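You operate a simulated robot arm through the tools that you are given. There is no shell and no other tool.

Carry out the task below with a simulated robot arm. There is one attempt and no reset: what you move stays moved.

Task
Raise the screen basket, bin the purple rag ball and the short twig, and lower it. Where these are worked on the way, their far stop is far enough and under half their travel is too little: screen basket.

The check looks at the end state, three seconds after you hand in, the way a careful person would. Anything else that was tipped, shoved, dropped, spilled or broken makes it a failure.

Robot
A 7-joint arm with a fingered hand, fixed in place. Base frame: the origin is on the floor under the middle of its stand, x ahead of it, y to its left, z up. Readings come in m, rad, newtons and seconds.
It reaches about 1.164 m from its shoulder. Its first joint turns from -2.897 to 2.897 rad. Payload 4.7 kg.
The tool frame sits at the grasp point between the pads (the TCP): z along the fingers, y along the line on which they close. The tips reach 0.036 m beyond it. The gripper opens to 0.12 m; its body begins 0.042 m behind the TCP. The gripper is a hand of 5 fingers: y runs from the thumb to the fingers, the wrist lies at [-0.018, -0.122, -0.21] in the tool frame, and closing takes about 1.5 s.
Orientation is that of the tool frame in the base frame, as a unit quaternion [x, y, z, w]. With the fingers straight down and the wrist toward the robot, the tool's x, y and z point along [0, 1, 0], [1, 0, 0] and [0, 0, -1] of the base frame.

Tools
- The arm moves only by the tool jog_arm. Its argument "series" is a list of rows, each an object of numbers (a shift or turn left out is 0, a gripper value left out holds the last): "dx", "dy", "dz": the shift along the base's x, y, z in units of 300 mm (1.0 is 300 mm); "rx", "ry", "rz": the turn, a rotation vector about the base's x, y, z in units of 180 degrees (1.0 is 180 degrees). In form: [{"dx": .., "dy": .., "dz": .., "rx": .., "ry": .., "rz": ..}, ...]. A call has 1 to 20 rows; each row is the pose to reach, as a shift and turn from the pose commanded when the call began. "fingers" is the finger opening in m, from 0 to 0.12, set as the call begins (left out, the last holds). A call with a number of a shift or a turn outside -1 to 1 is refused whole. A row lasts 0.2 s, in which the tool goes at most 0.05 m and 0.15 rad; a call with a longer step from one row to the next is refused whole, and so is a gripper value outside its range. Where a pose cannot be reached the arm comes as near as it can. A force on the tool above 90 N (or 10 N above the force at the start of the call, whichever is more), or a blocked arm, ends the call early, and 0.2 s more pass. The fingers move at their own pace (about 0.045 m/s each) and stop on an object; they squeeze with about 25 N. The grip force told is the motor's: it shows also when the fingers shut on nothing. Time passes only in rows, and 0.2 s behind the last, so rows that repeat a pose let the fingers close. It gives the time, the measured TCP pose, the force on the tool (base axes), the opening and the grip force at its end, in the units of the frame above (readings bear some noise), with the torque about the TCP (base axes, N m) and any sound that the robot's microphone picked up.
- Cameras (640 x 400 px; columns grow to the right, rows downward): "scene" is fixed at [0.3859, 0.4954, 1.5686]; the picture's right is [-0.90, -0.45, 0.00], its down [-0.40, 0.81, -0.42] and it looks along [0.19, -0.37, -0.91] (base axes); focal length 214 px, centre (320, 200). "wrist" rides on the gripper at [0.073, -0.091, -0.143] in the tool frame; the picture's right is [-0.80, 0.28, -0.53], its down [-0.53, -0.73, 0.42] and it looks along [-0.27, 0.62, 0.74] (tool axes); focal length 234 px, centre (320, 200). There is no depth. A picture from a camera that has moved, and an enlarged one, comes with that camera's place and axes in the base frame and with its lens. The place of the scene camera against the robot may be out by one fixed shift of up to 0.025 m in any direction.
- snapshot(camera): a new picture of that camera. The clock stands still meanwhile.
- set_grasp(shape): the hand has 5 fingers and takes this shape, open, in about a second: jaw (thumb against the fingers, like two jaws); tri (thumb and two fingers); tip (a fingertip pinch); poke (one finger out to press); point (the index stretched); flat (the hand flat); cup (the hand cupped); fist (a fist). The gripper value then closes the fingers along that shape, each until it touches; the sizes above hold for jaw. It gives what a move gives, with no picture.
- zoom(camera, box): a new picture of the part [left, top, right, bottom] of that camera's present view, enlarged. The clock stands still meanwhile.
- job_done(): hands the job in; it is judged then, once.

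Nothing tells you positions but the pictures and the camera data. Unless the task says otherwise, let go and move clear before handing in.

The tools are called after "Call:" by a JSON object that holds its "name" and its "arguments". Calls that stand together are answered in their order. jog_arm: Moves the arm, as the interface text tells. Its arguments: {"type":"object","properties":{"series":{"type":"array"},"fingers":{"type":"number"}},"required":["series"]} The other tools are called the same way: set_grasp (shape) gives the hand a shape; snapshot (camera) takes a picture; zoom (camera, box) takes an enlarged picture of a part of a camera's view; job_done () hands the job in.

At the start:

```text
t: 0.0
eef_pos: [0.5434, 0.2674, 1.268]
ee_rot: [0.707, 0.707, 0.0, 0.0]
contact_force: [0.4, -0.2, -0.4]
torque: [0.04, 0.02, 0.0]
grip_width: 0.1196
grip_force: 0.1
shape: jaw
```

scene: 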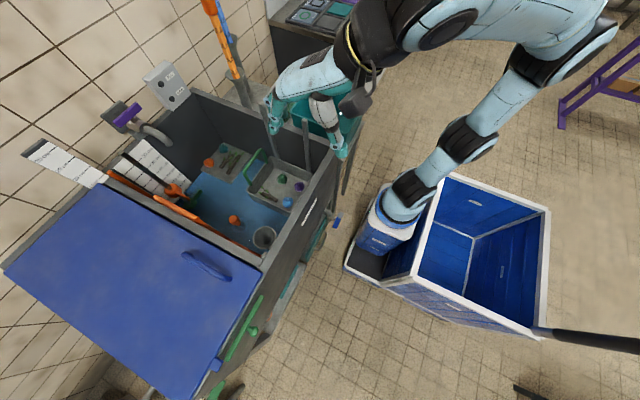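
wrist: 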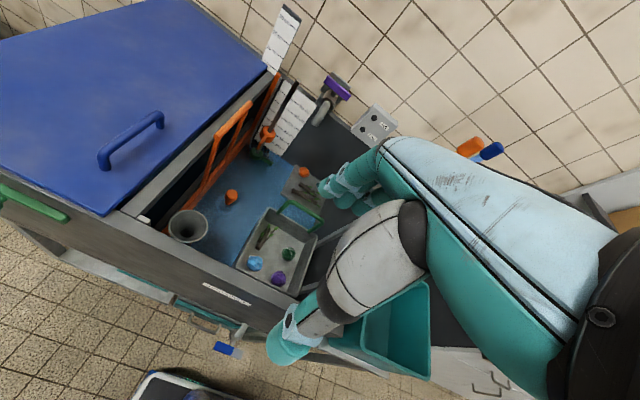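

I see a tank-like trough with a blue lid, a screen basket with rag balls and twigs inside, and a teal bin beside it. I'll look closer before moving.

Call:
{"name": "zoom", "arguments": {"camera": "scene", "box": [180, 60, 380, 260]}}

Call:
{"name": "zoom", "arguments": {"camera": "wrist", "box": [140, 120, 340, 320]}}

Call:
{"name": "zoom", "arguments": {"camera": "wrist", "box": [140, 0, 400, 170]}}

Call:
{"name": "zoom", "arguments": {"camera": "scene", "box": [60, 40, 260, 240]}}

```text
2.00 times, centred on (280, 160) of scene
camera zoom: at [0.3859, 0.4954, 1.5686], right [-0.9, -0.45, 0.0], down [-0.4, 0.81, -0.42], along [0.19, -0.37, -0.91], focal length 429 px, centre (400, 280)
```

zoom: 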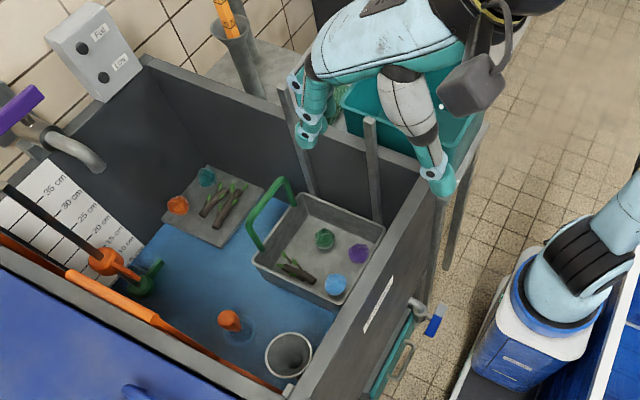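

```text
2.00 times, centred on (240, 220) of wrist
camera zoom: at [0.4521, 0.3392, 1.4119], right [0.28, -0.8, 0.53], down [-0.73, -0.53, -0.42], along [0.62, -0.27, -0.74], focal length 468 px, centre (480, 160)
```

zoom: 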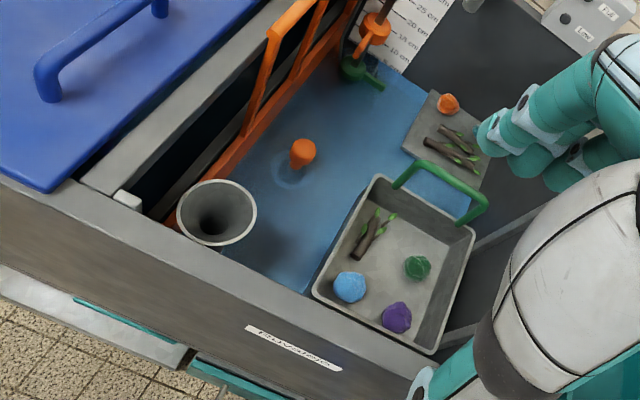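

```text
2.35 times, centred on (270, 85) of wrist
camera zoom: at [0.4521, 0.3392, 1.4119], right [0.28, -0.8, 0.53], down [-0.73, -0.53, -0.42], along [0.62, -0.27, -0.74], focal length 551 px, centre (438, 471)
```

zoom: 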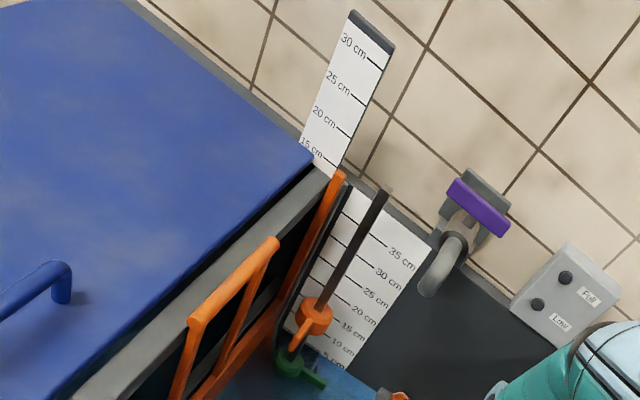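

```text
2.00 times, centred on (160, 140) of scene
camera zoom: at [0.3859, 0.4954, 1.5686], right [-0.9, -0.45, 0.0], down [-0.4, 0.81, -0.42], along [0.19, -0.37, -0.91], focal length 429 px, centre (640, 320)
```

zoom: 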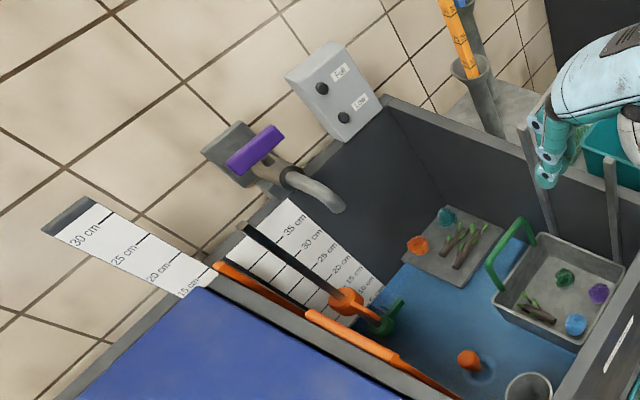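

The basket with its green handle sits in the tank's right part, near (0.75, 0.15, 0.7), and the teal bin seems to be outside the tank at about (0.66, -0.25). I'll shift the hand left, high above everything, to see the bin and the basket better.

Call:
{"name": "jog_arm", "arguments": {"series": [{"dy": 0.15}, {"dy": 0.3}, {"dy": 0.45}, {"dy": 0.6}, {"dy": 0.6}]}}

Call:
{"name": "snapshot", "arguments": {"camera": "scene"}}

Call:
{"name": "snapshot", "arguments": {"camera": "wrist"}}

```text
t: 1.2
eef_pos: [0.5436, 0.4488, 1.2701]
ee_rot: [0.707, 0.707, 0.0, 0.0]
contact_force: [0.3, 0.3, -0.7]
torque: [0.01, 0.02, -0.04]
grip_width: 0.1196
grip_force: 0.0
shape: jaw
```

```text
taken
```

scene: 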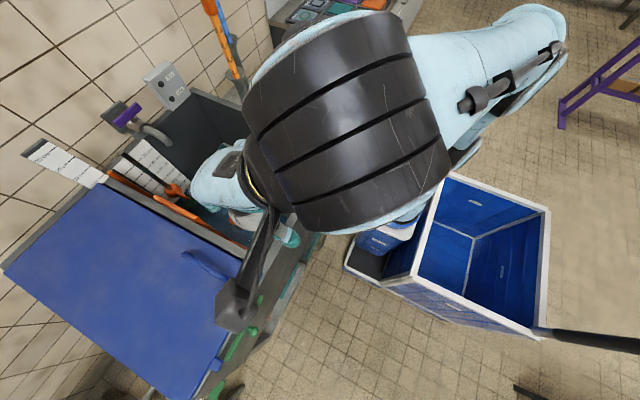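

```text
taken
camera wrist: at [0.4522, 0.5201, 1.4125], right [0.28, -0.8, 0.53], down [-0.73, -0.53, -0.42], along [0.62, -0.27, -0.74], focal length 234 px, centre (320, 200)
```

wrist: 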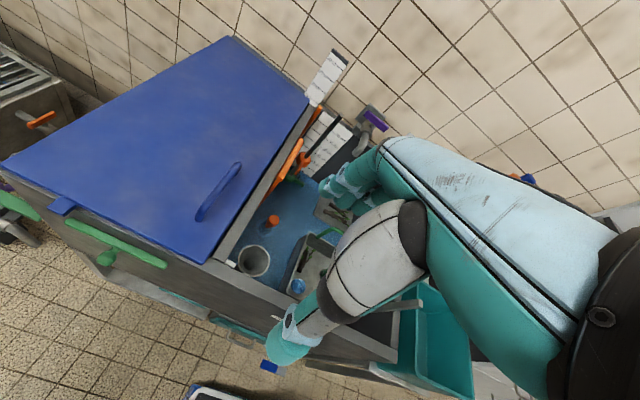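

The hand blocks both views from here, so I'll go back right and towards the robot to look at the basket and bin from another angle.

Call:
{"name": "jog_arm", "arguments": {"series": [{"dx": -0.06, "dy": -0.14}, {"dx": -0.12, "dy": -0.28}, {"dx": -0.18, "dy": -0.42}, {"dx": -0.24, "dy": -0.56}, {"dx": -0.3, "dy": -0.7}, {"dx": -0.36, "dy": -0.84}, {"dx": -0.42, "dy": -0.98}, {"dx": -0.5, "dy": -1.0}, {"dx": -0.5, "dy": -1.0}]}}

Call:
{"name": "snapshot", "arguments": {"camera": "scene"}}

Call:
{"name": "snapshot", "arguments": {"camera": "wrist"}}

```text
t: 3.2
eef_pos: [0.3941, 0.1464, 1.2697]
ee_rot: [0.707, 0.708, 0.0, 0.0]
contact_force: [-0.5, 0.8, 0.3]
torque: [-0.01, 0.02, -0.03]
grip_width: 0.1198
grip_force: 0.1
shape: jaw
```

```text
taken
```

scene: 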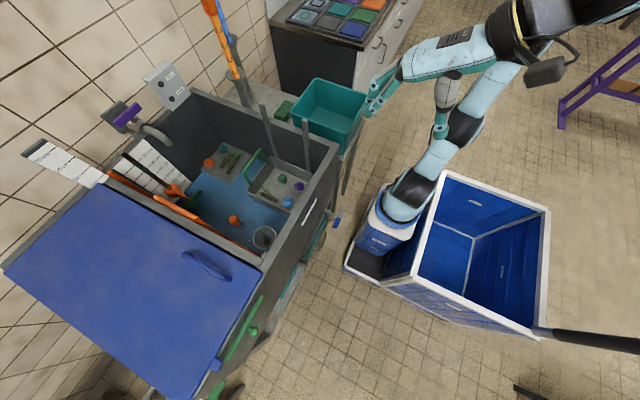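

```text
taken
camera wrist: at [0.3023, 0.2185, 1.4124], right [0.28, -0.8, 0.53], down [-0.73, -0.53, -0.42], along [0.62, -0.27, -0.74], focal length 234 px, centre (320, 200)
```

wrist: 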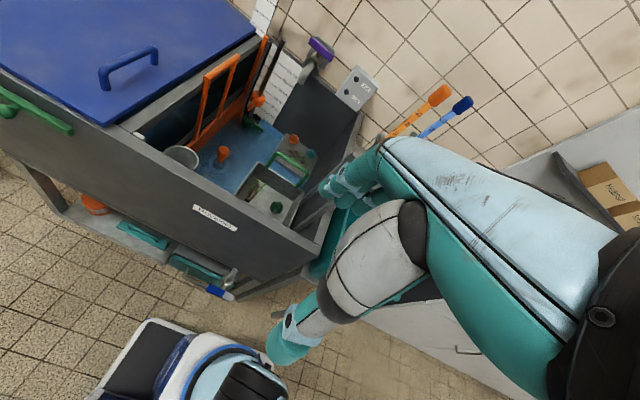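

The scene view is now clear: teal bin right of the tank, basket on two rails. I'll zoom in on both.

Call:
{"name": "zoom", "arguments": {"camera": "scene", "box": [195, 95, 345, 245]}}

Call:
{"name": "zoom", "arguments": {"camera": "scene", "box": [245, 40, 395, 190]}}

Call:
{"name": "zoom", "arguments": {"camera": "scene", "box": [235, 140, 325, 230]}}

Call:
{"name": "zoom", "arguments": {"camera": "wrist", "box": [180, 80, 360, 260]}}

```text
2.67 times, centred on (270, 170) of scene
camera zoom: at [0.3859, 0.4954, 1.5686], right [-0.9, -0.45, 0.0], down [-0.4, 0.81, -0.42], along [0.19, -0.37, -0.91], focal length 572 px, centre (453, 280)
```

zoom: 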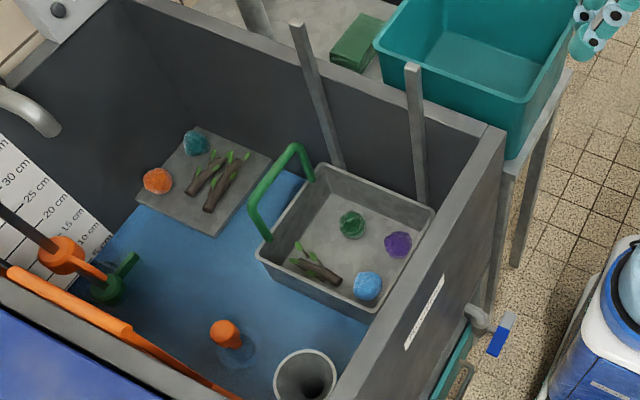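

```text
2.67 times, centred on (320, 115) of scene
camera zoom: at [0.3859, 0.4954, 1.5686], right [-0.9, -0.45, 0.0], down [-0.4, 0.81, -0.42], along [0.19, -0.37, -0.91], focal length 572 px, centre (320, 427)
```

zoom: 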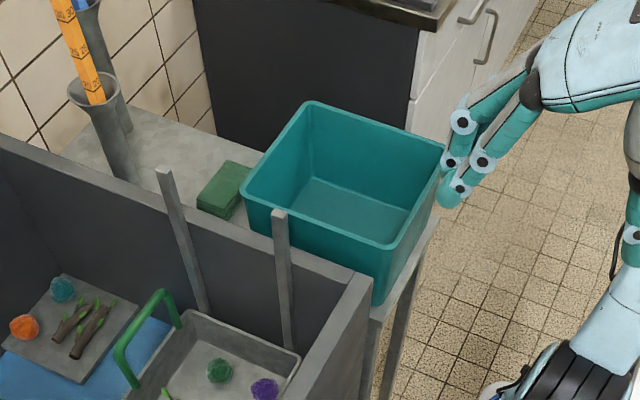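

```text
4.44 times, centred on (280, 185) of scene
camera zoom: at [0.3859, 0.4954, 1.5686], right [-0.9, -0.45, 0.0], down [-0.4, 0.81, -0.42], along [0.19, -0.37, -0.91], focal length 953 px, centre (498, 267)
```

zoom: 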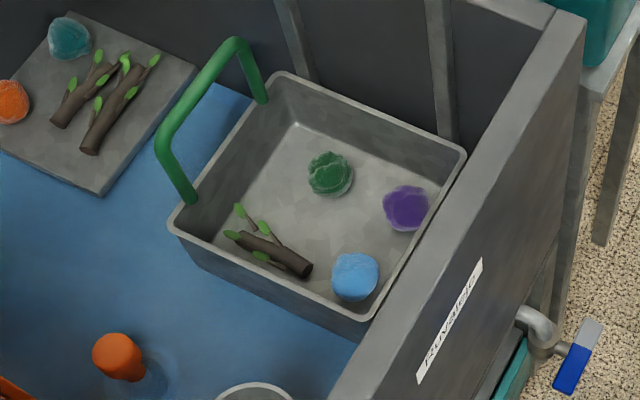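

```text
2.22 times, centred on (270, 170) of wrist
camera zoom: at [0.3023, 0.2185, 1.4124], right [0.28, -0.8, 0.53], down [-0.73, -0.53, -0.42], along [0.62, -0.27, -0.74], focal length 520 px, centre (431, 267)
```

zoom: 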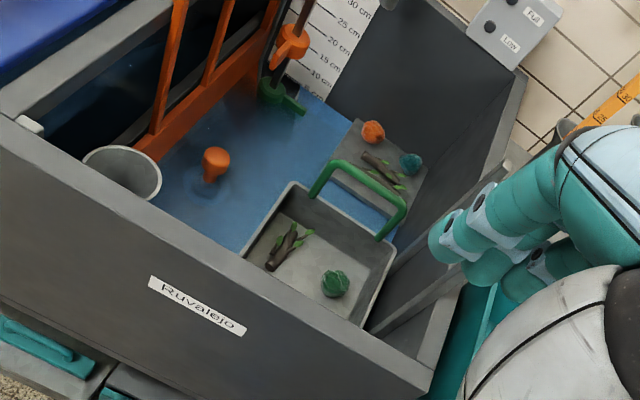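

The green handle's top bar is near (0.90, 0.135, 0.78), and the basket holds the purple, green and blue balls and one twig. I'll zoom on the twigs to compare their lengths with those on the plate further back.

Call:
{"name": "zoom", "arguments": {"camera": "scene", "box": [232, 140, 272, 180]}}

Call:
{"name": "zoom", "arguments": {"camera": "scene", "box": [250, 160, 310, 220]}}

Call:
{"name": "zoom", "arguments": {"camera": "scene", "box": [198, 140, 258, 190]}}

Call:
{"name": "zoom", "arguments": {"camera": "wrist", "box": [235, 125, 325, 235]}}

```text
10.00 times, centred on (252, 160) of scene
camera zoom: at [0.3859, 0.4954, 1.5686], right [-0.9, -0.45, 0.0], down [-0.4, 0.81, -0.42], along [0.19, -0.37, -0.91], focal length 2145 px, centre (1000, 600)
```

zoom: 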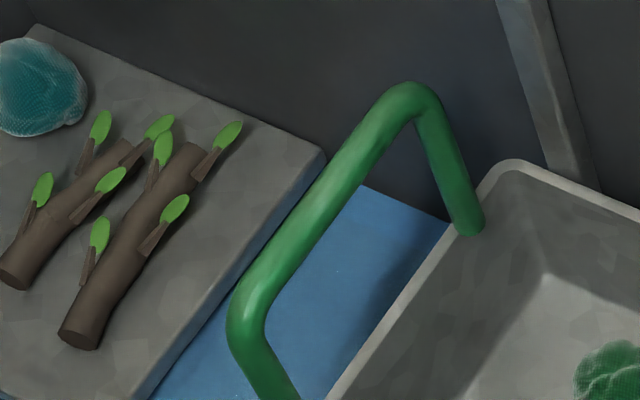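

```text
6.67 times, centred on (280, 190) of scene
camera zoom: at [0.3859, 0.4954, 1.5686], right [-0.9, -0.45, 0.0], down [-0.4, 0.81, -0.42], along [0.19, -0.37, -0.91], focal length 1430 px, centre (587, 267)
```

zoom: 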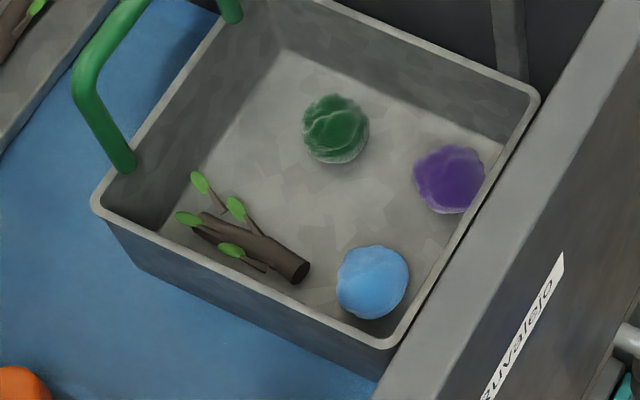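

```text
8.00 times, centred on (228, 165) of scene
camera zoom: at [0.3859, 0.4954, 1.5686], right [-0.9, -0.45, 0.0], down [-0.4, 0.81, -0.42], along [0.19, -0.37, -0.91], focal length 1716 px, centre (1056, 480)
```

zoom: 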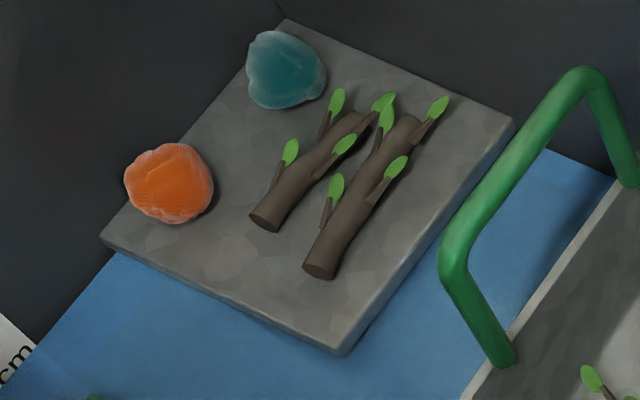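

```text
3.64 times, centred on (280, 180) of wrist
camera zoom: at [0.3023, 0.2185, 1.4124], right [0.28, -0.8, 0.53], down [-0.73, -0.53, -0.42], along [0.62, -0.27, -0.74], focal length 852 px, centre (466, 273)
```

zoom: 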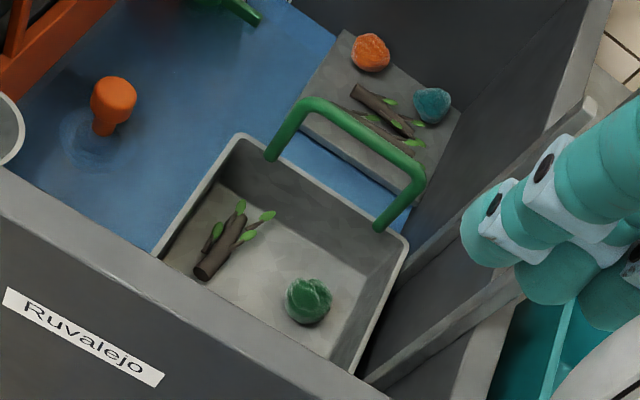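

The twig in the basket (about 0.09 m) is clearly the shortest, so it is the one. I'll check the teal bin and the blue crate for labels, and look for a latch or stop on the rails.

Call:
{"name": "zoom", "arguments": {"camera": "scene", "box": [270, 70, 370, 150]}}

Call:
{"name": "zoom", "arguments": {"camera": "scene", "box": [340, 160, 640, 400]}}

Call:
{"name": "zoom", "arguments": {"camera": "scene", "box": [250, 95, 350, 195]}}

Call:
{"name": "zoom", "arguments": {"camera": "scene", "box": [190, 190, 350, 400]}}

```text
5.00 times, centred on (320, 110) of scene
camera zoom: at [0.3859, 0.4954, 1.5686], right [-0.9, -0.45, 0.0], down [-0.4, 0.81, -0.42], along [0.19, -0.37, -0.91], focal length 1072 px, centre (320, 650)
```

zoom: 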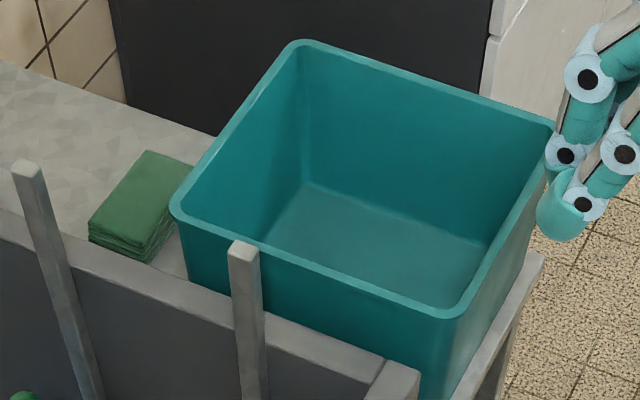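

```text
1.67 times, centred on (490, 280) of scene
camera zoom: at [0.3859, 0.4954, 1.5686], right [-0.9, -0.45, 0.0], down [-0.4, 0.81, -0.42], along [0.19, -0.37, -0.91], focal length 358 px, centre (37, 67)
```

zoom: 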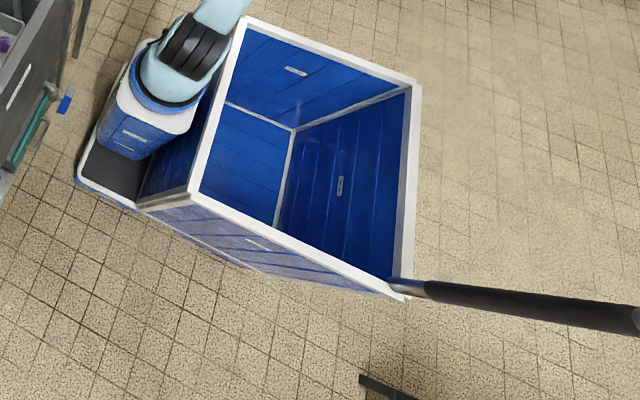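

```text
4.00 times, centred on (300, 145) of scene
camera zoom: at [0.3859, 0.4954, 1.5686], right [-0.9, -0.45, 0.0], down [-0.4, 0.81, -0.42], along [0.19, -0.37, -0.91], focal length 858 px, centre (400, 420)
```

zoom: 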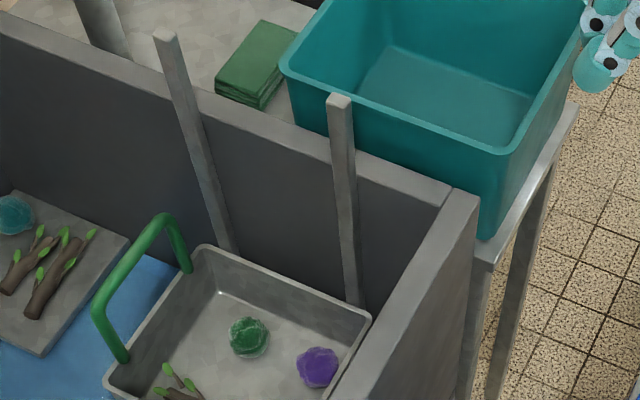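

```text
1.90 times, centred on (270, 295) of scene
camera zoom: at [0.3859, 0.4954, 1.5686], right [-0.9, -0.45, 0.0], down [-0.4, 0.81, -0.42], along [0.19, -0.37, -0.91], focal length 408 px, centre (415, 19)
```

zoom: 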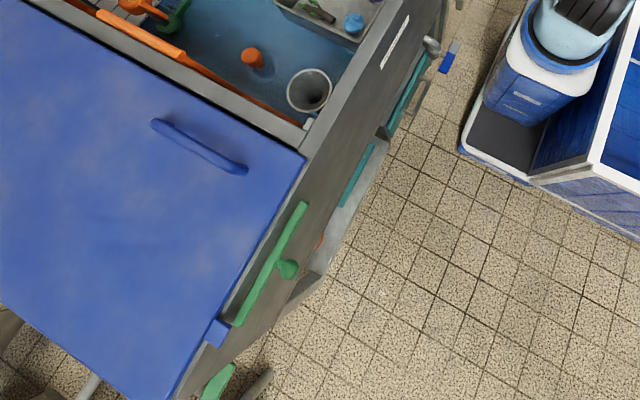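

The teal bin (rim z≈0.9, centre about (0.69, -0.205)) is the right one; the blue crate is part of the robot's own cart. Next I move high and forward towards a hover over the handle, watching how the forearm clears the rails (tops at about z 1.0).

Call:
{"name": "jog_arm", "arguments": {"series": [{"dx": 0.14}, {"dx": 0.28}, {"dx": 0.42}, {"dx": 0.56}, {"dx": 0.7}, {"dx": 0.84}, {"dx": 0.98}, {"dx": 0.98}]}}

Call:
{"name": "jog_arm", "arguments": {"series": [{"dx": 0.12, "dz": -0.07}, {"dx": 0.24, "dz": -0.14}, {"dx": 0.36, "dz": -0.21}, {"dx": 0.48, "dz": -0.28}, {"dx": 0.6, "dz": -0.35}, {"dx": 0.697, "dz": -0.42}, {"dx": 0.697, "dz": -0.42}]}}

Call:
{"name": "snapshot", "arguments": {"camera": "scene"}}

Call:
{"name": "snapshot", "arguments": {"camera": "wrist"}}

```text
t: 5.0
eef_pos: [0.6872, 0.1477, 1.2684]
ee_rot: [0.707, 0.707, 0.0, -0.001]
contact_force: [0.8, 0.0, 0.2]
torque: [0.01, 0.0, 0.01]
grip_width: 0.1199
grip_force: 0.0
shape: jaw
```

```text
t: 6.6
eef_pos: [0.897, 0.1459, 1.1437]
ee_rot: [0.707, 0.707, -0.001, -0.001]
contact_force: [0.3, -0.6, -1.0]
torque: [0.01, 0.02, 0.01]
grip_width: 0.1199
grip_force: 0.0
shape: jaw
```

```text
taken
```

scene: 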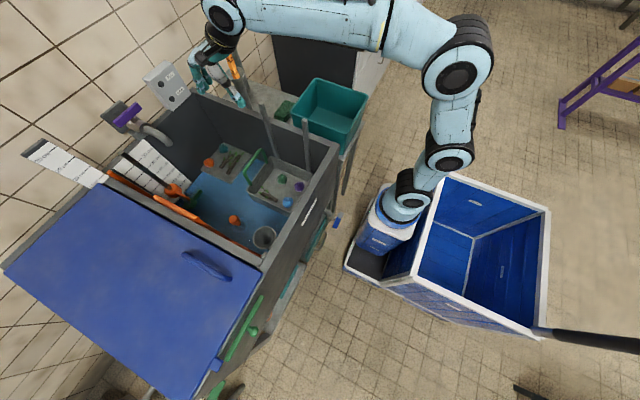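

```text
taken
camera wrist: at [0.8056, 0.2194, 1.2862], right [0.28, -0.8, 0.53], down [-0.73, -0.53, -0.42], along [0.62, -0.27, -0.74], focal length 234 px, centre (320, 200)
```

wrist: 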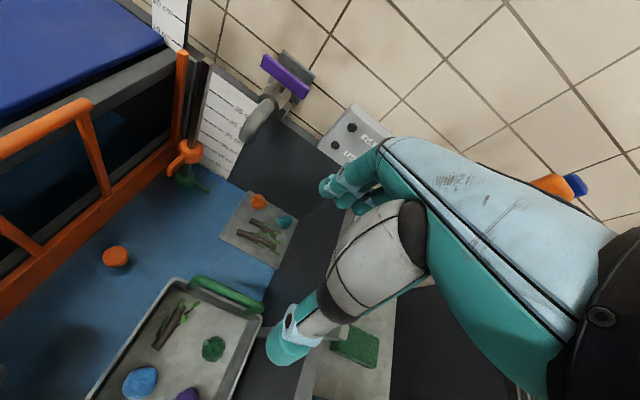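

The hand is over the handle and the forearm comes in from the robot's right, so I'll turn the wrist about 25° towards the tank's open side. That keeps the forearm off the near rail as I lower partway and check.

Call:
{"name": "jog_arm", "arguments": {"series": [{"dz": -0.13, "rz": -0.035}, {"dz": -0.26, "rz": -0.07}, {"dz": -0.39, "rz": -0.105}, {"dz": -0.52, "rz": -0.14}, {"dz": -0.646, "rz": -0.14}, {"dz": -0.646, "rz": -0.14}]}}

Call:
{"name": "snapshot", "arguments": {"camera": "scene"}}

Call:
{"name": "snapshot", "arguments": {"camera": "wrist"}}

```text
t: 8.0
eef_pos: [0.8955, 0.1484, 0.9485]
ee_rot: [0.844, 0.536, 0.0, 0.0]
contact_force: [-0.8, 0.0, -0.1]
torque: [-0.01, 0.0, 0.02]
grip_width: 0.12
grip_force: 0.0
shape: jaw
```

```text
taken
```

scene: 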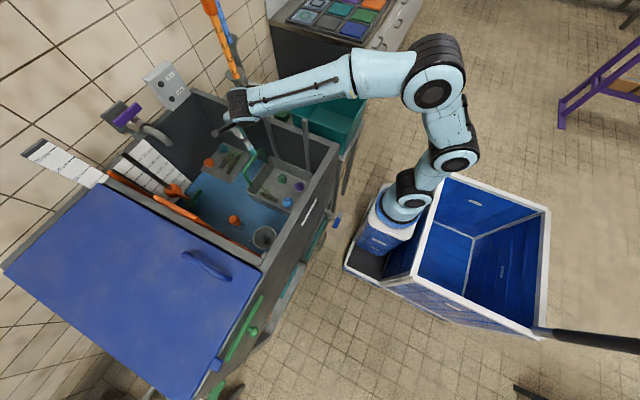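

```text
taken
camera wrist: at [0.8439, 0.2519, 1.0913], right [-0.09, -0.85, 0.53], down [-0.89, -0.17, -0.42], along [0.45, -0.51, -0.74], focal length 234 px, centre (320, 200)
```

wrist: 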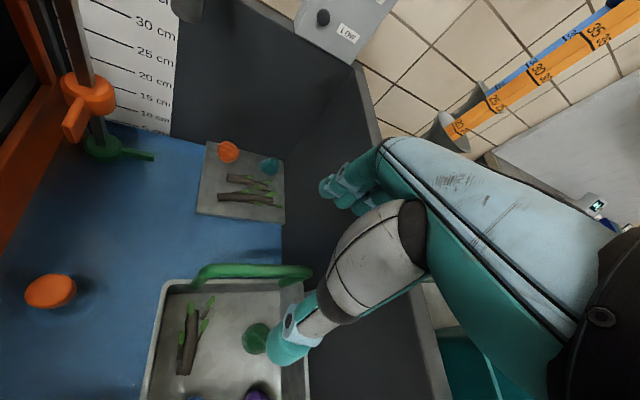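

Call:
{"name": "zoom", "arguments": {"camera": "scene", "box": [200, 60, 350, 190]}}

Call:
{"name": "zoom", "arguments": {"camera": "wrist", "box": [130, 120, 390, 400]}}

```text
3.08 times, centred on (275, 125) of scene
camera zoom: at [0.3859, 0.4954, 1.5686], right [-0.9, -0.45, 0.0], down [-0.4, 0.81, -0.42], along [0.19, -0.37, -0.91], focal length 660 px, centre (458, 431)
```

zoom: 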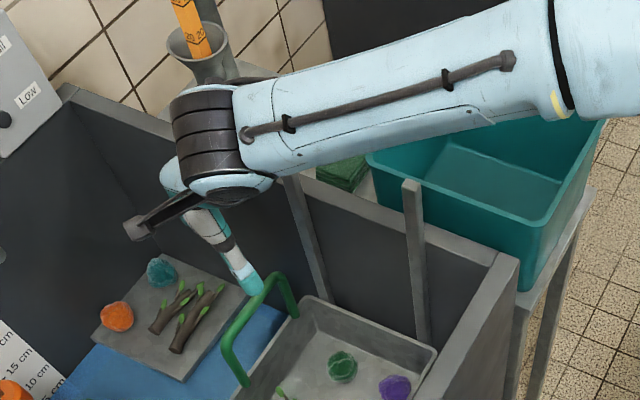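

```text
1.43 times, centred on (260, 260) of wrist
camera zoom: at [0.8439, 0.2519, 1.0913], right [-0.09, -0.85, 0.53], down [-0.89, -0.17, -0.42], along [0.45, -0.51, -0.74], focal length 334 px, centre (406, 114)
```

zoom: 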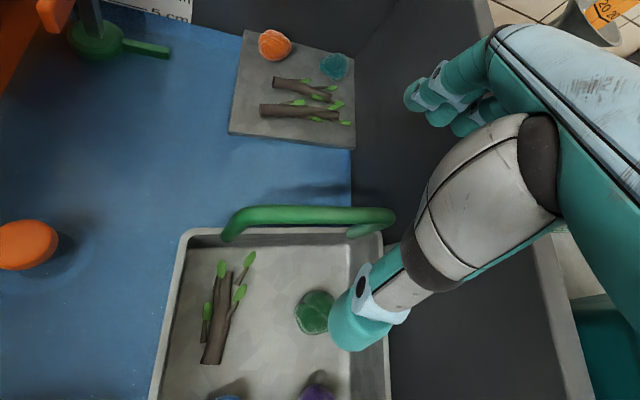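

The handle bar re-triangulates to about (0.903, 0.146, 0.785), the forearm is clear of the rails and the hand straddles the bar. I'll descend to the bar level and look before closing.

Call:
{"name": "jog_arm", "arguments": {"series": [{"dx": 0.01, "dz": -0.1}, {"dx": 0.025, "dy": -0.007, "dz": -0.2}, {"dx": 0.025, "dy": -0.007, "dz": -0.3}, {"dx": 0.025, "dy": -0.007, "dz": -0.4}, {"dx": 0.025, "dy": -0.007, "dz": -0.48}, {"dx": 0.025, "dy": -0.007, "dz": -0.525}, {"dx": 0.025, "dy": -0.007, "dz": -0.525}]}}

Call:
{"name": "zoom", "arguments": {"camera": "scene", "box": [200, 60, 350, 190]}}

Call:
{"name": "snapshot", "arguments": {"camera": "wrist"}}

```text
t: 9.6
eef_pos: [0.9053, 0.1448, 0.791]
ee_rot: [0.844, 0.536, 0.001, 0.001]
contact_force: [0.2, -0.4, 0.1]
torque: [-0.04, -0.04, 0.01]
grip_width: 0.1199
grip_force: 0.1
shape: jaw
```

```text
3.08 times, centred on (275, 125) of scene
camera zoom: at [0.3859, 0.4954, 1.5686], right [-0.9, -0.45, 0.0], down [-0.4, 0.81, -0.42], along [0.19, -0.37, -0.91], focal length 660 px, centre (458, 431)
```

zoom: 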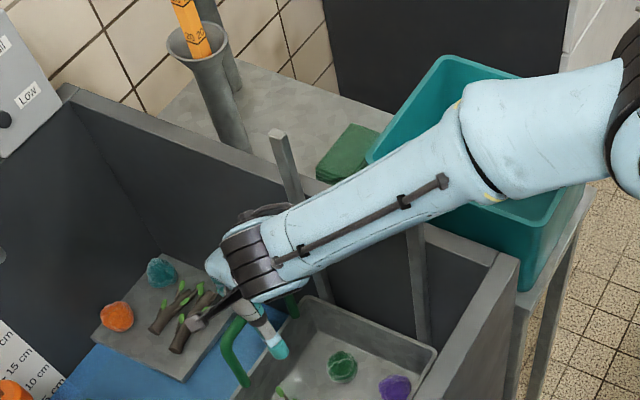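

```text
taken
camera wrist: at [0.8528, 0.2492, 0.9344], right [-0.09, -0.85, 0.53], down [-0.89, -0.17, -0.42], along [0.45, -0.51, -0.74], focal length 234 px, centre (320, 200)
```

wrist: 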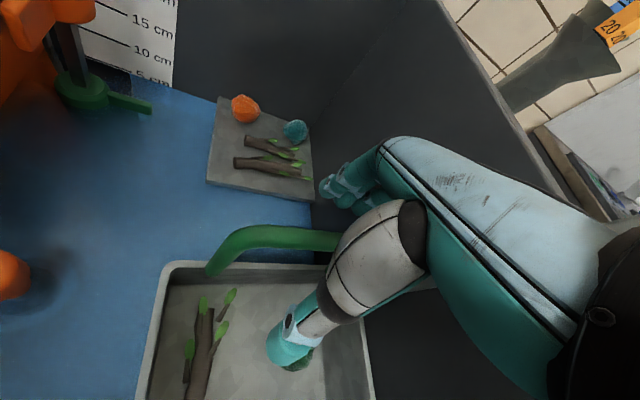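

The bar lies between thumb and fingers with no contact and forces near zero. Now I close on it.

Call:
{"name": "jog_arm", "arguments": {"series": [{}, {}, {}, {}, {}, {}, {}, {}, {}, {}], "fingers": 0}}

Call:
{"name": "snapshot", "arguments": {"camera": "wrist"}}

Call:
{"name": "zoom", "arguments": {"camera": "scene", "box": [200, 60, 350, 190]}}

```text
t: 11.8
eef_pos: [0.9049, 0.1437, 0.79]
ee_rot: [0.845, 0.535, 0.0, 0.0]
contact_force: [0.5, 0.5, -3.8]
torque: [-0.01, -0.05, 0.25]
grip_width: 0.0002
grip_force: 24.8
shape: jaw
```

```text
taken
camera wrist: at [0.8527, 0.2493, 0.9339], right [-0.09, -0.85, 0.53], down [-0.89, -0.17, -0.42], along [0.45, -0.51, -0.74], focal length 234 px, centre (320, 200)
```

wrist: 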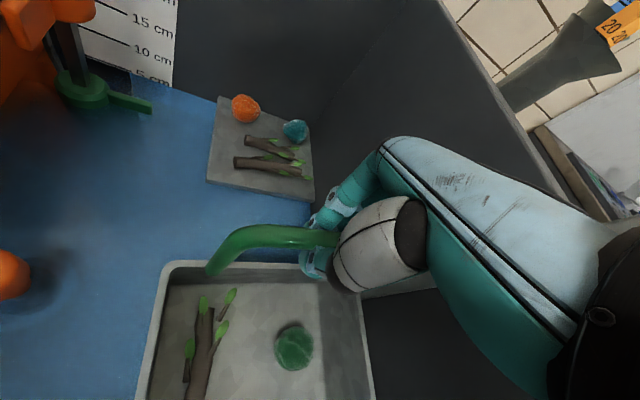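

```text
3.08 times, centred on (275, 125) of scene
camera zoom: at [0.3859, 0.4954, 1.5686], right [-0.9, -0.45, 0.0], down [-0.4, 0.81, -0.42], along [0.19, -0.37, -0.91], focal length 660 px, centre (458, 431)
```

zoom: 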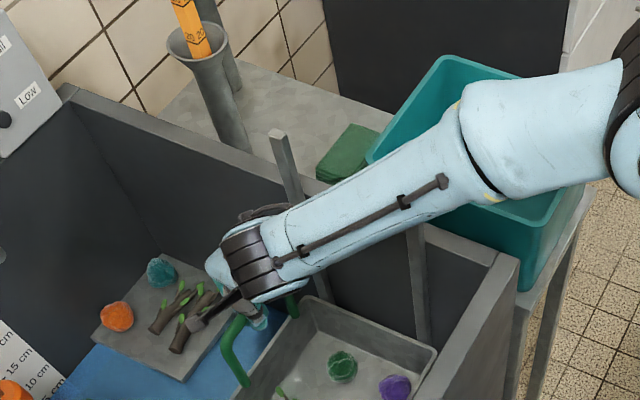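

The fingers have closed under the bar and hold it in a closed loop, which works as a hook. I'll lift a few centimetres and check that the basket follows.

Call:
{"name": "jog_arm", "arguments": {"series": [{"dz": 0.03}, {"dz": 0.06}, {"dz": 0.09}, {"dz": 0.12}, {"dz": 0.15}, {"dz": 0.15}]}}

Call:
{"name": "snapshot", "arguments": {"camera": "wrist"}}

Call:
{"name": "zoom", "arguments": {"camera": "scene", "box": [200, 60, 350, 190]}}

```text
t: 13.2
eef_pos: [0.905, 0.1434, 0.8371]
ee_rot: [0.844, 0.536, 0.001, 0.0]
contact_force: [-0.3, 3.4, -1.6]
torque: [-0.02, -0.01, 0.31]
grip_width: 0.0001
grip_force: 25.1
shape: jaw
```

```text
taken
camera wrist: at [0.8526, 0.2491, 0.9795], right [-0.09, -0.85, 0.53], down [-0.89, -0.17, -0.42], along [0.45, -0.51, -0.74], focal length 234 px, centre (320, 200)
```

wrist: 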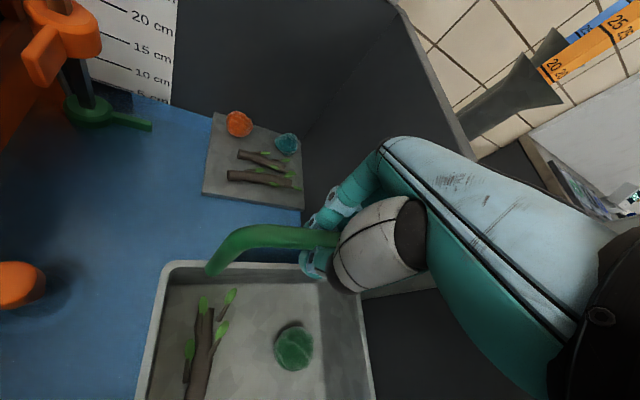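

```text
3.08 times, centred on (275, 125) of scene
camera zoom: at [0.3859, 0.4954, 1.5686], right [-0.9, -0.45, 0.0], down [-0.4, 0.81, -0.42], along [0.19, -0.37, -0.91], focal length 660 px, centre (458, 431)
```

zoom: 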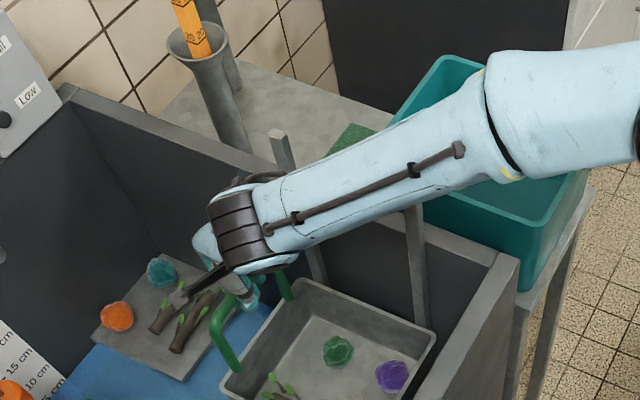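

The basket follows the hand with little force. I'll keep raising in steps, watching the force for the top stop.

Call:
{"name": "jog_arm", "arguments": {"series": [{"dz": 0.05}, {"dz": 0.1}, {"dz": 0.15}, {"dz": 0.2}, {"dz": 0.25}, {"dz": 0.25}]}}

Call:
{"name": "jog_arm", "arguments": {"series": [{"dz": 0.04}, {"dz": 0.08}, {"dz": 0.12}, {"dz": 0.16}, {"dz": 0.16}]}}

Call:
{"name": "zoom", "arguments": {"camera": "scene", "box": [180, 20, 380, 190]}}

Call:
{"name": "snapshot", "arguments": {"camera": "wrist"}}

```text
t: 14.6
eef_pos: [0.9044, 0.1443, 0.9113]
ee_rot: [0.844, 0.536, 0.0, 0.001]
contact_force: [4.3, 0.1, 0.3]
torque: [-0.04, -0.07, 0.36]
grip_width: 0.0004
grip_force: 25.5
shape: jaw
```

```text
t: 15.8
eef_pos: [0.9047, 0.1446, 0.9603]
ee_rot: [0.844, 0.536, 0.0, 0.0]
contact_force: [-0.6, 2.9, -2.3]
torque: [0.01, 0.02, 0.33]
grip_width: 0.0
grip_force: 25.3
shape: jaw
```

```text
2.35 times, centred on (280, 105) of scene
camera zoom: at [0.3859, 0.4954, 1.5686], right [-0.9, -0.45, 0.0], down [-0.4, 0.81, -0.42], along [0.19, -0.37, -0.91], focal length 505 px, centre (414, 424)
```

zoom: 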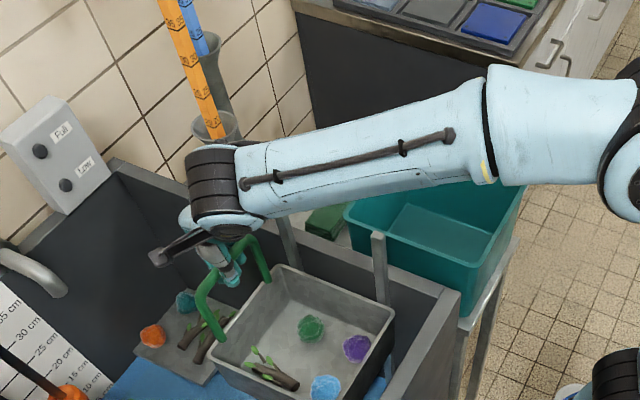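

```text
taken
camera wrist: at [0.8525, 0.2492, 1.1027], right [-0.09, -0.85, 0.53], down [-0.89, -0.17, -0.42], along [0.45, -0.51, -0.74], focal length 234 px, centre (320, 200)
```

wrist: 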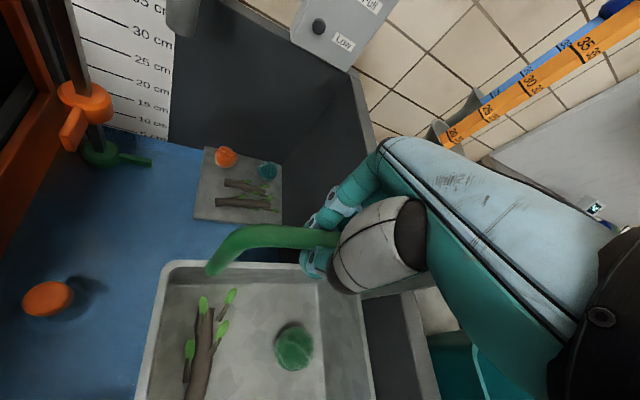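

The basket has risen 0.17 m and still tracks the hand. Continuing up towards the stop.

Call:
{"name": "jog_arm", "arguments": {"series": [{"dz": 0.04}, {"dz": 0.08}, {"dz": 0.12}, {"dz": 0.16}, {"dz": 0.16}]}}

Call:
{"name": "jog_arm", "arguments": {"series": [{"dz": 0.03}, {"dz": 0.06}, {"dz": 0.09}, {"dz": 0.12}, {"dz": 0.12}]}}

Call:
{"name": "zoom", "arguments": {"camera": "scene", "box": [180, 20, 380, 190]}}

Call:
{"name": "snapshot", "arguments": {"camera": "wrist"}}

```text
t: 17.0
eef_pos: [0.9049, 0.1449, 1.0073]
ee_rot: [0.845, 0.535, 0.0, 0.001]
contact_force: [-0.9, 1.8, -2.2]
torque: [0.02, 0.01, 0.3]
grip_width: 0.0001
grip_force: 25.2
shape: jaw
```

```text
t: 18.2
eef_pos: [0.9038, 0.1443, 1.0444]
ee_rot: [0.844, 0.536, 0.0, 0.0]
contact_force: [1.7, 1.1, -1.1]
torque: [-0.03, -0.01, 0.39]
grip_width: 0.0001
grip_force: 25.0
shape: jaw
```

```text
2.35 times, centred on (280, 105) of scene
camera zoom: at [0.3859, 0.4954, 1.5686], right [-0.9, -0.45, 0.0], down [-0.4, 0.81, -0.42], along [0.19, -0.37, -0.91], focal length 505 px, centre (414, 424)
```

zoom: 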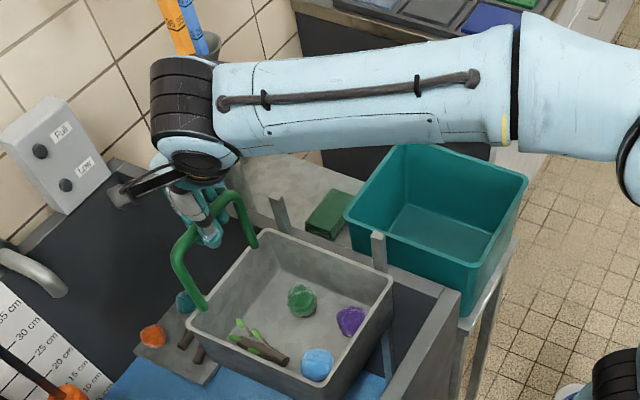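

```text
taken
camera wrist: at [0.8523, 0.2492, 1.187], right [-0.09, -0.85, 0.53], down [-0.89, -0.17, -0.43], along [0.45, -0.51, -0.74], focal length 234 px, centre (320, 200)
```

wrist: 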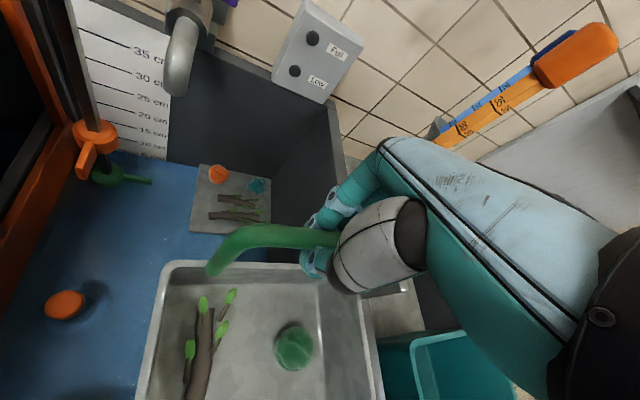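

Raised 0.25 m; the rail tops are near. I'll continue in smaller steps.

Call:
{"name": "jog_arm", "arguments": {"series": [{"dz": 0.02}, {"dz": 0.04}, {"dz": 0.06}, {"dz": 0.06}]}}

Call:
{"name": "jog_arm", "arguments": {"series": [{"dz": 0.02}, {"dz": 0.04}, {"dz": 0.06}, {"dz": 0.06}]}}

Call:
{"name": "zoom", "arguments": {"camera": "scene", "box": [180, 20, 380, 190]}}

Call:
{"name": "snapshot", "arguments": {"camera": "wrist"}}

```text
t: 19.2
eef_pos: [0.9049, 0.1463, 1.0606]
ee_rot: [0.844, 0.536, 0.0, 0.001]
contact_force: [1.2, -0.2, -3.1]
torque: [0.0, 0.03, 0.38]
grip_width: 0.0
grip_force: 25.3
shape: jaw
```

```text
t: 20.2
eef_pos: [0.9045, 0.1438, 1.0798]
ee_rot: [0.844, 0.536, 0.0, -0.001]
contact_force: [2.7, 3.4, -1.6]
torque: [0.04, -0.01, 0.36]
grip_width: 0.0
grip_force: 24.8
shape: jaw
```

```text
2.35 times, centred on (280, 105) of scene
camera zoom: at [0.3859, 0.4954, 1.5686], right [-0.9, -0.45, 0.0], down [-0.4, 0.81, -0.42], along [0.19, -0.37, -0.91], focal length 505 px, centre (414, 424)
```

zoom: 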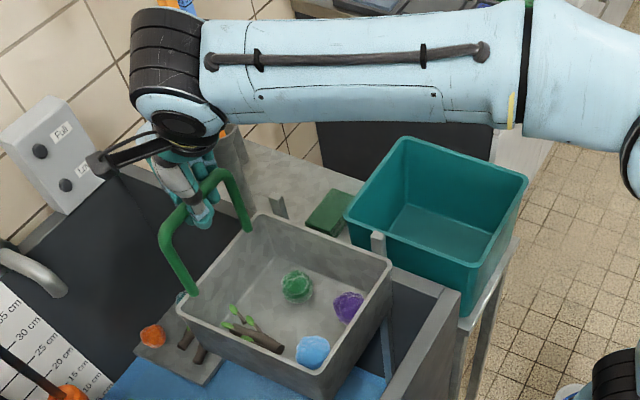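

```text
taken
camera wrist: at [0.8522, 0.2491, 1.2229], right [-0.09, -0.85, 0.53], down [-0.89, -0.17, -0.43], along [0.45, -0.5, -0.74], focal length 234 px, centre (320, 200)
```

wrist: 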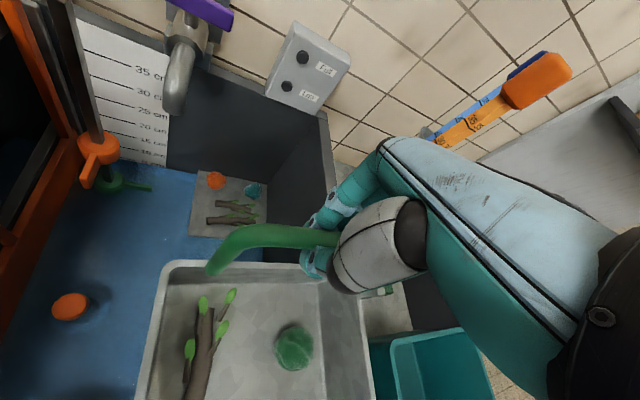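

Still moving freely at 0.29 m of lift. Continuing with small steps.

Call:
{"name": "jog_arm", "arguments": {"series": [{"dz": 0.02}, {"dz": 0.04}, {"dz": 0.06}, {"dz": 0.06}]}}

Call:
{"name": "jog_arm", "arguments": {"series": [{"dz": 0.02}, {"dz": 0.04}, {"dz": 0.06}, {"dz": 0.06}]}}

Call:
{"name": "zoom", "arguments": {"camera": "scene", "box": [180, 20, 380, 190]}}

Call:
{"name": "snapshot", "arguments": {"camera": "wrist"}}

```text
t: 21.2
eef_pos: [0.9058, 0.1436, 1.0926]
ee_rot: [0.844, 0.536, -0.004, -0.001]
contact_force: [-3.5, 1.4, -32.0]
torque: [0.41, 0.06, 0.37]
grip_width: 0.0
grip_force: 25.3
shape: jaw
```

```text
t: 22.2
eef_pos: [0.9053, 0.1452, 1.0971]
ee_rot: [0.844, 0.536, -0.014, -0.004]
contact_force: [-6.7, -0.7, -87.6]
torque: [1.32, 0.18, 0.4]
grip_width: 0.0001
grip_force: 25.1
shape: jaw
```

```text
2.35 times, centred on (280, 105) of scene
camera zoom: at [0.3859, 0.4954, 1.5686], right [-0.9, -0.45, 0.0], down [-0.4, 0.81, -0.42], along [0.19, -0.37, -0.91], focal length 505 px, centre (414, 424)
```

zoom: 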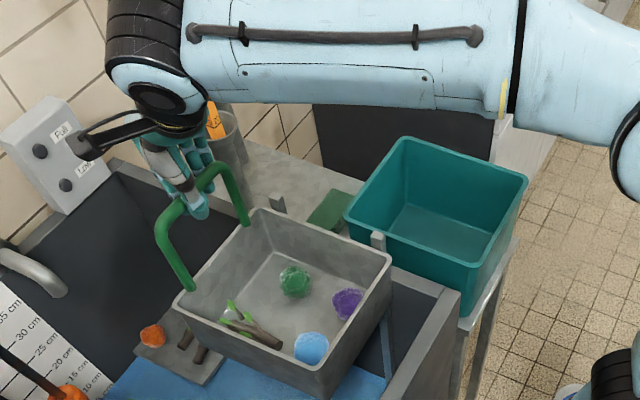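

```text
taken
camera wrist: at [0.8582, 0.2509, 1.2416], right [-0.08, -0.84, 0.53], down [-0.9, -0.17, -0.4], along [0.43, -0.51, -0.75], focal length 234 px, centre (320, 200)
```

wrist: 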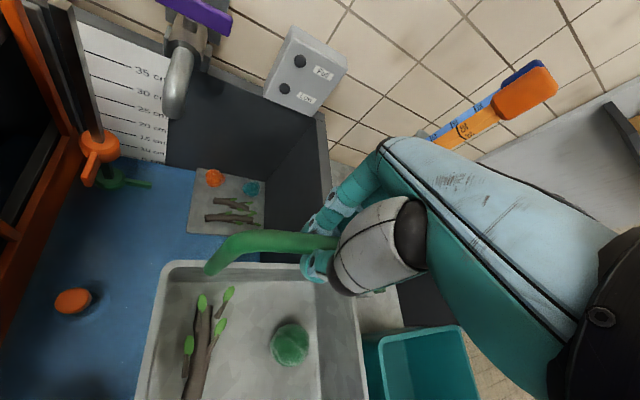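

The basket hit its upper stop (about 0.30 m of lift). I'll relax the push, then check whether the basket stays up by itself.

Call:
{"name": "jog_arm", "arguments": {"series": [{"dz": -0.04}, {"dz": -0.075}, {"dz": -0.075}]}}

```text
t: 23.0
eef_pos: [0.906, 0.1446, 1.0952]
ee_rot: [0.844, 0.536, 0.003, 0.001]
contact_force: [5.6, 6.4, -18.0]
torque: [0.38, -0.02, 0.56]
grip_width: 0.0
grip_force: 25.1
shape: jaw
```

Call:
{"name": "jog_arm", "arguments": {"series": [{"dz": -0.02}, {"dz": -0.02}, {"dz": -0.02}]}}

```text
t: 23.8
eef_pos: [0.9048, 0.1446, 1.0881]
ee_rot: [0.844, 0.536, 0.001, 0.001]
contact_force: [8.3, 6.5, 3.3]
torque: [0.13, -0.08, 0.54]
grip_width: 0.0
grip_force: 24.9
shape: jaw
```

Force is relaxed now. I'll test whether the basket stays put by lowering the hand a little and comparing views.

Call:
{"name": "zoom", "arguments": {"camera": "wrist", "box": [140, 190, 400, 400]}}

Call:
{"name": "zoom", "arguments": {"camera": "scene", "box": [215, 70, 315, 170]}}

Call:
{"name": "jog_arm", "arguments": {"series": [{"dz": -0.02}, {"dz": -0.03}, {"dz": -0.03}]}}

Call:
{"name": "zoom", "arguments": {"camera": "wrist", "box": [140, 190, 400, 400]}}

Call:
{"name": "zoom", "arguments": {"camera": "scene", "box": [215, 70, 315, 170]}}

```text
1.90 times, centred on (270, 295) of wrist
camera zoom: at [0.8526, 0.2492, 1.2312], right [-0.09, -0.85, 0.53], down [-0.89, -0.17, -0.43], along [0.45, -0.5, -0.74], focal length 446 px, centre (415, 19)
```

zoom: 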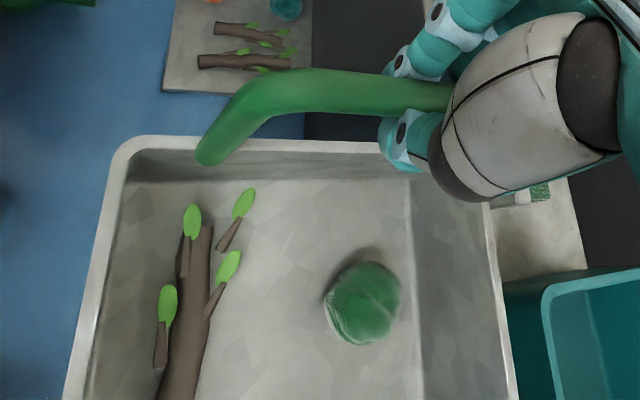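

```text
4.00 times, centred on (265, 120) of scene
camera zoom: at [0.3859, 0.4954, 1.5686], right [-0.9, -0.45, 0.0], down [-0.4, 0.81, -0.42], along [0.19, -0.37, -0.91], focal length 858 px, centre (540, 520)
```

zoom: 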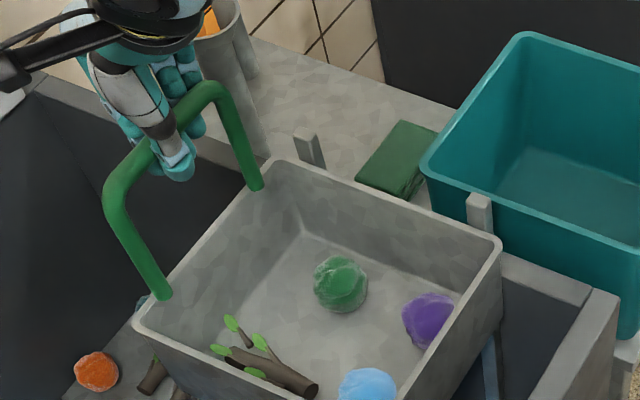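

```text
t: 24.6
eef_pos: [0.9044, 0.1433, 1.0777]
ee_rot: [0.844, 0.536, 0.0, 0.0]
contact_force: [9.9, 5.5, 2.5]
torque: [0.1, -0.09, 0.48]
grip_width: 0.0002
grip_force: 25.1
shape: jaw
```

```text
1.90 times, centred on (270, 295) of wrist
camera zoom: at [0.8527, 0.2494, 1.2209], right [-0.09, -0.85, 0.53], down [-0.89, -0.17, -0.42], along [0.45, -0.51, -0.74], focal length 446 px, centre (415, 19)
```

zoom: 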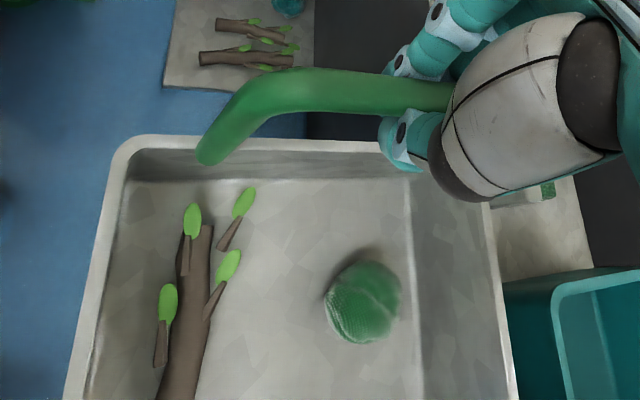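

```text
4.00 times, centred on (265, 120) of scene
camera zoom: at [0.3859, 0.4954, 1.5686], right [-0.9, -0.45, 0.0], down [-0.4, 0.81, -0.42], along [0.19, -0.37, -0.91], focal length 858 px, centre (540, 520)
```

zoom: 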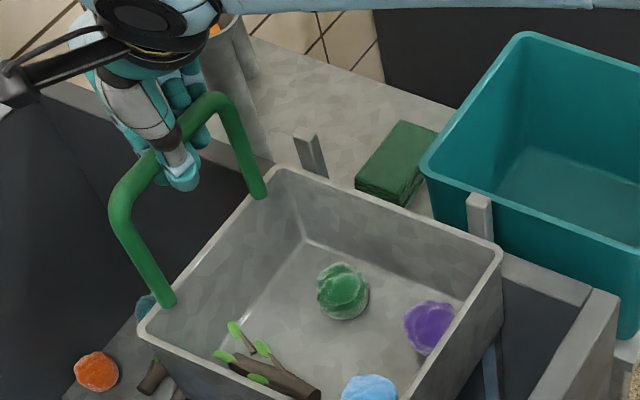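

The basket follows the grip down, so I'll bring it back to the stop and then loosen the fingers slightly (still under the bar) to see if the basket holds on its own.

Call:
{"name": "jog_arm", "arguments": {"series": [{"dz": 0.02}, {"dz": 0.045}, {"dz": 0.045}, {"dz": 0.045}]}}

Call:
{"name": "jog_arm", "arguments": {"series": [{}, {}, {}, {}], "fingers": 0.015}}

Call:
{"name": "zoom", "arguments": {"camera": "wrist", "box": [140, 190, 400, 400]}}

Call:
{"name": "zoom", "arguments": {"camera": "scene", "box": [215, 70, 315, 170]}}

```text
t: 25.6
eef_pos: [0.905, 0.1449, 1.0918]
ee_rot: [0.844, 0.536, 0.001, 0.0]
contact_force: [7.5, 4.6, -2.5]
torque: [0.23, -0.06, 0.46]
grip_width: 0.0001
grip_force: 24.6
shape: jaw
```

```text
t: 26.6
eef_pos: [0.9061, 0.1451, 1.0905]
ee_rot: [0.845, 0.535, -0.001, 0.0]
contact_force: [18.4, -0.8, -2.2]
torque: [0.06, -0.16, 1.1]
grip_width: 0.0151
grip_force: 0.0
shape: jaw
```

```text
1.90 times, centred on (270, 295) of wrist
camera zoom: at [0.8534, 0.2489, 1.2344], right [-0.09, -0.85, 0.53], down [-0.89, -0.17, -0.42], along [0.45, -0.51, -0.74], focal length 446 px, centre (415, 19)
```

zoom: 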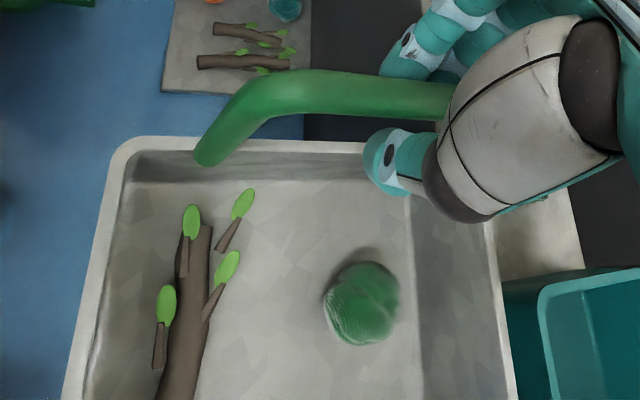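

```text
4.00 times, centred on (265, 120) of scene
camera zoom: at [0.3859, 0.4954, 1.5686], right [-0.9, -0.45, 0.0], down [-0.4, 0.81, -0.42], along [0.19, -0.37, -0.91], focal length 858 px, centre (540, 520)
```

zoom: 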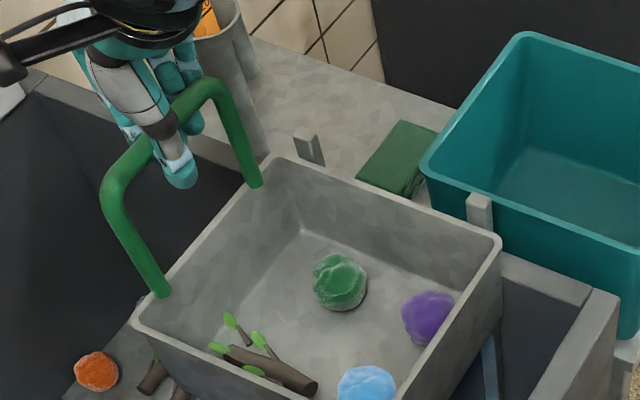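

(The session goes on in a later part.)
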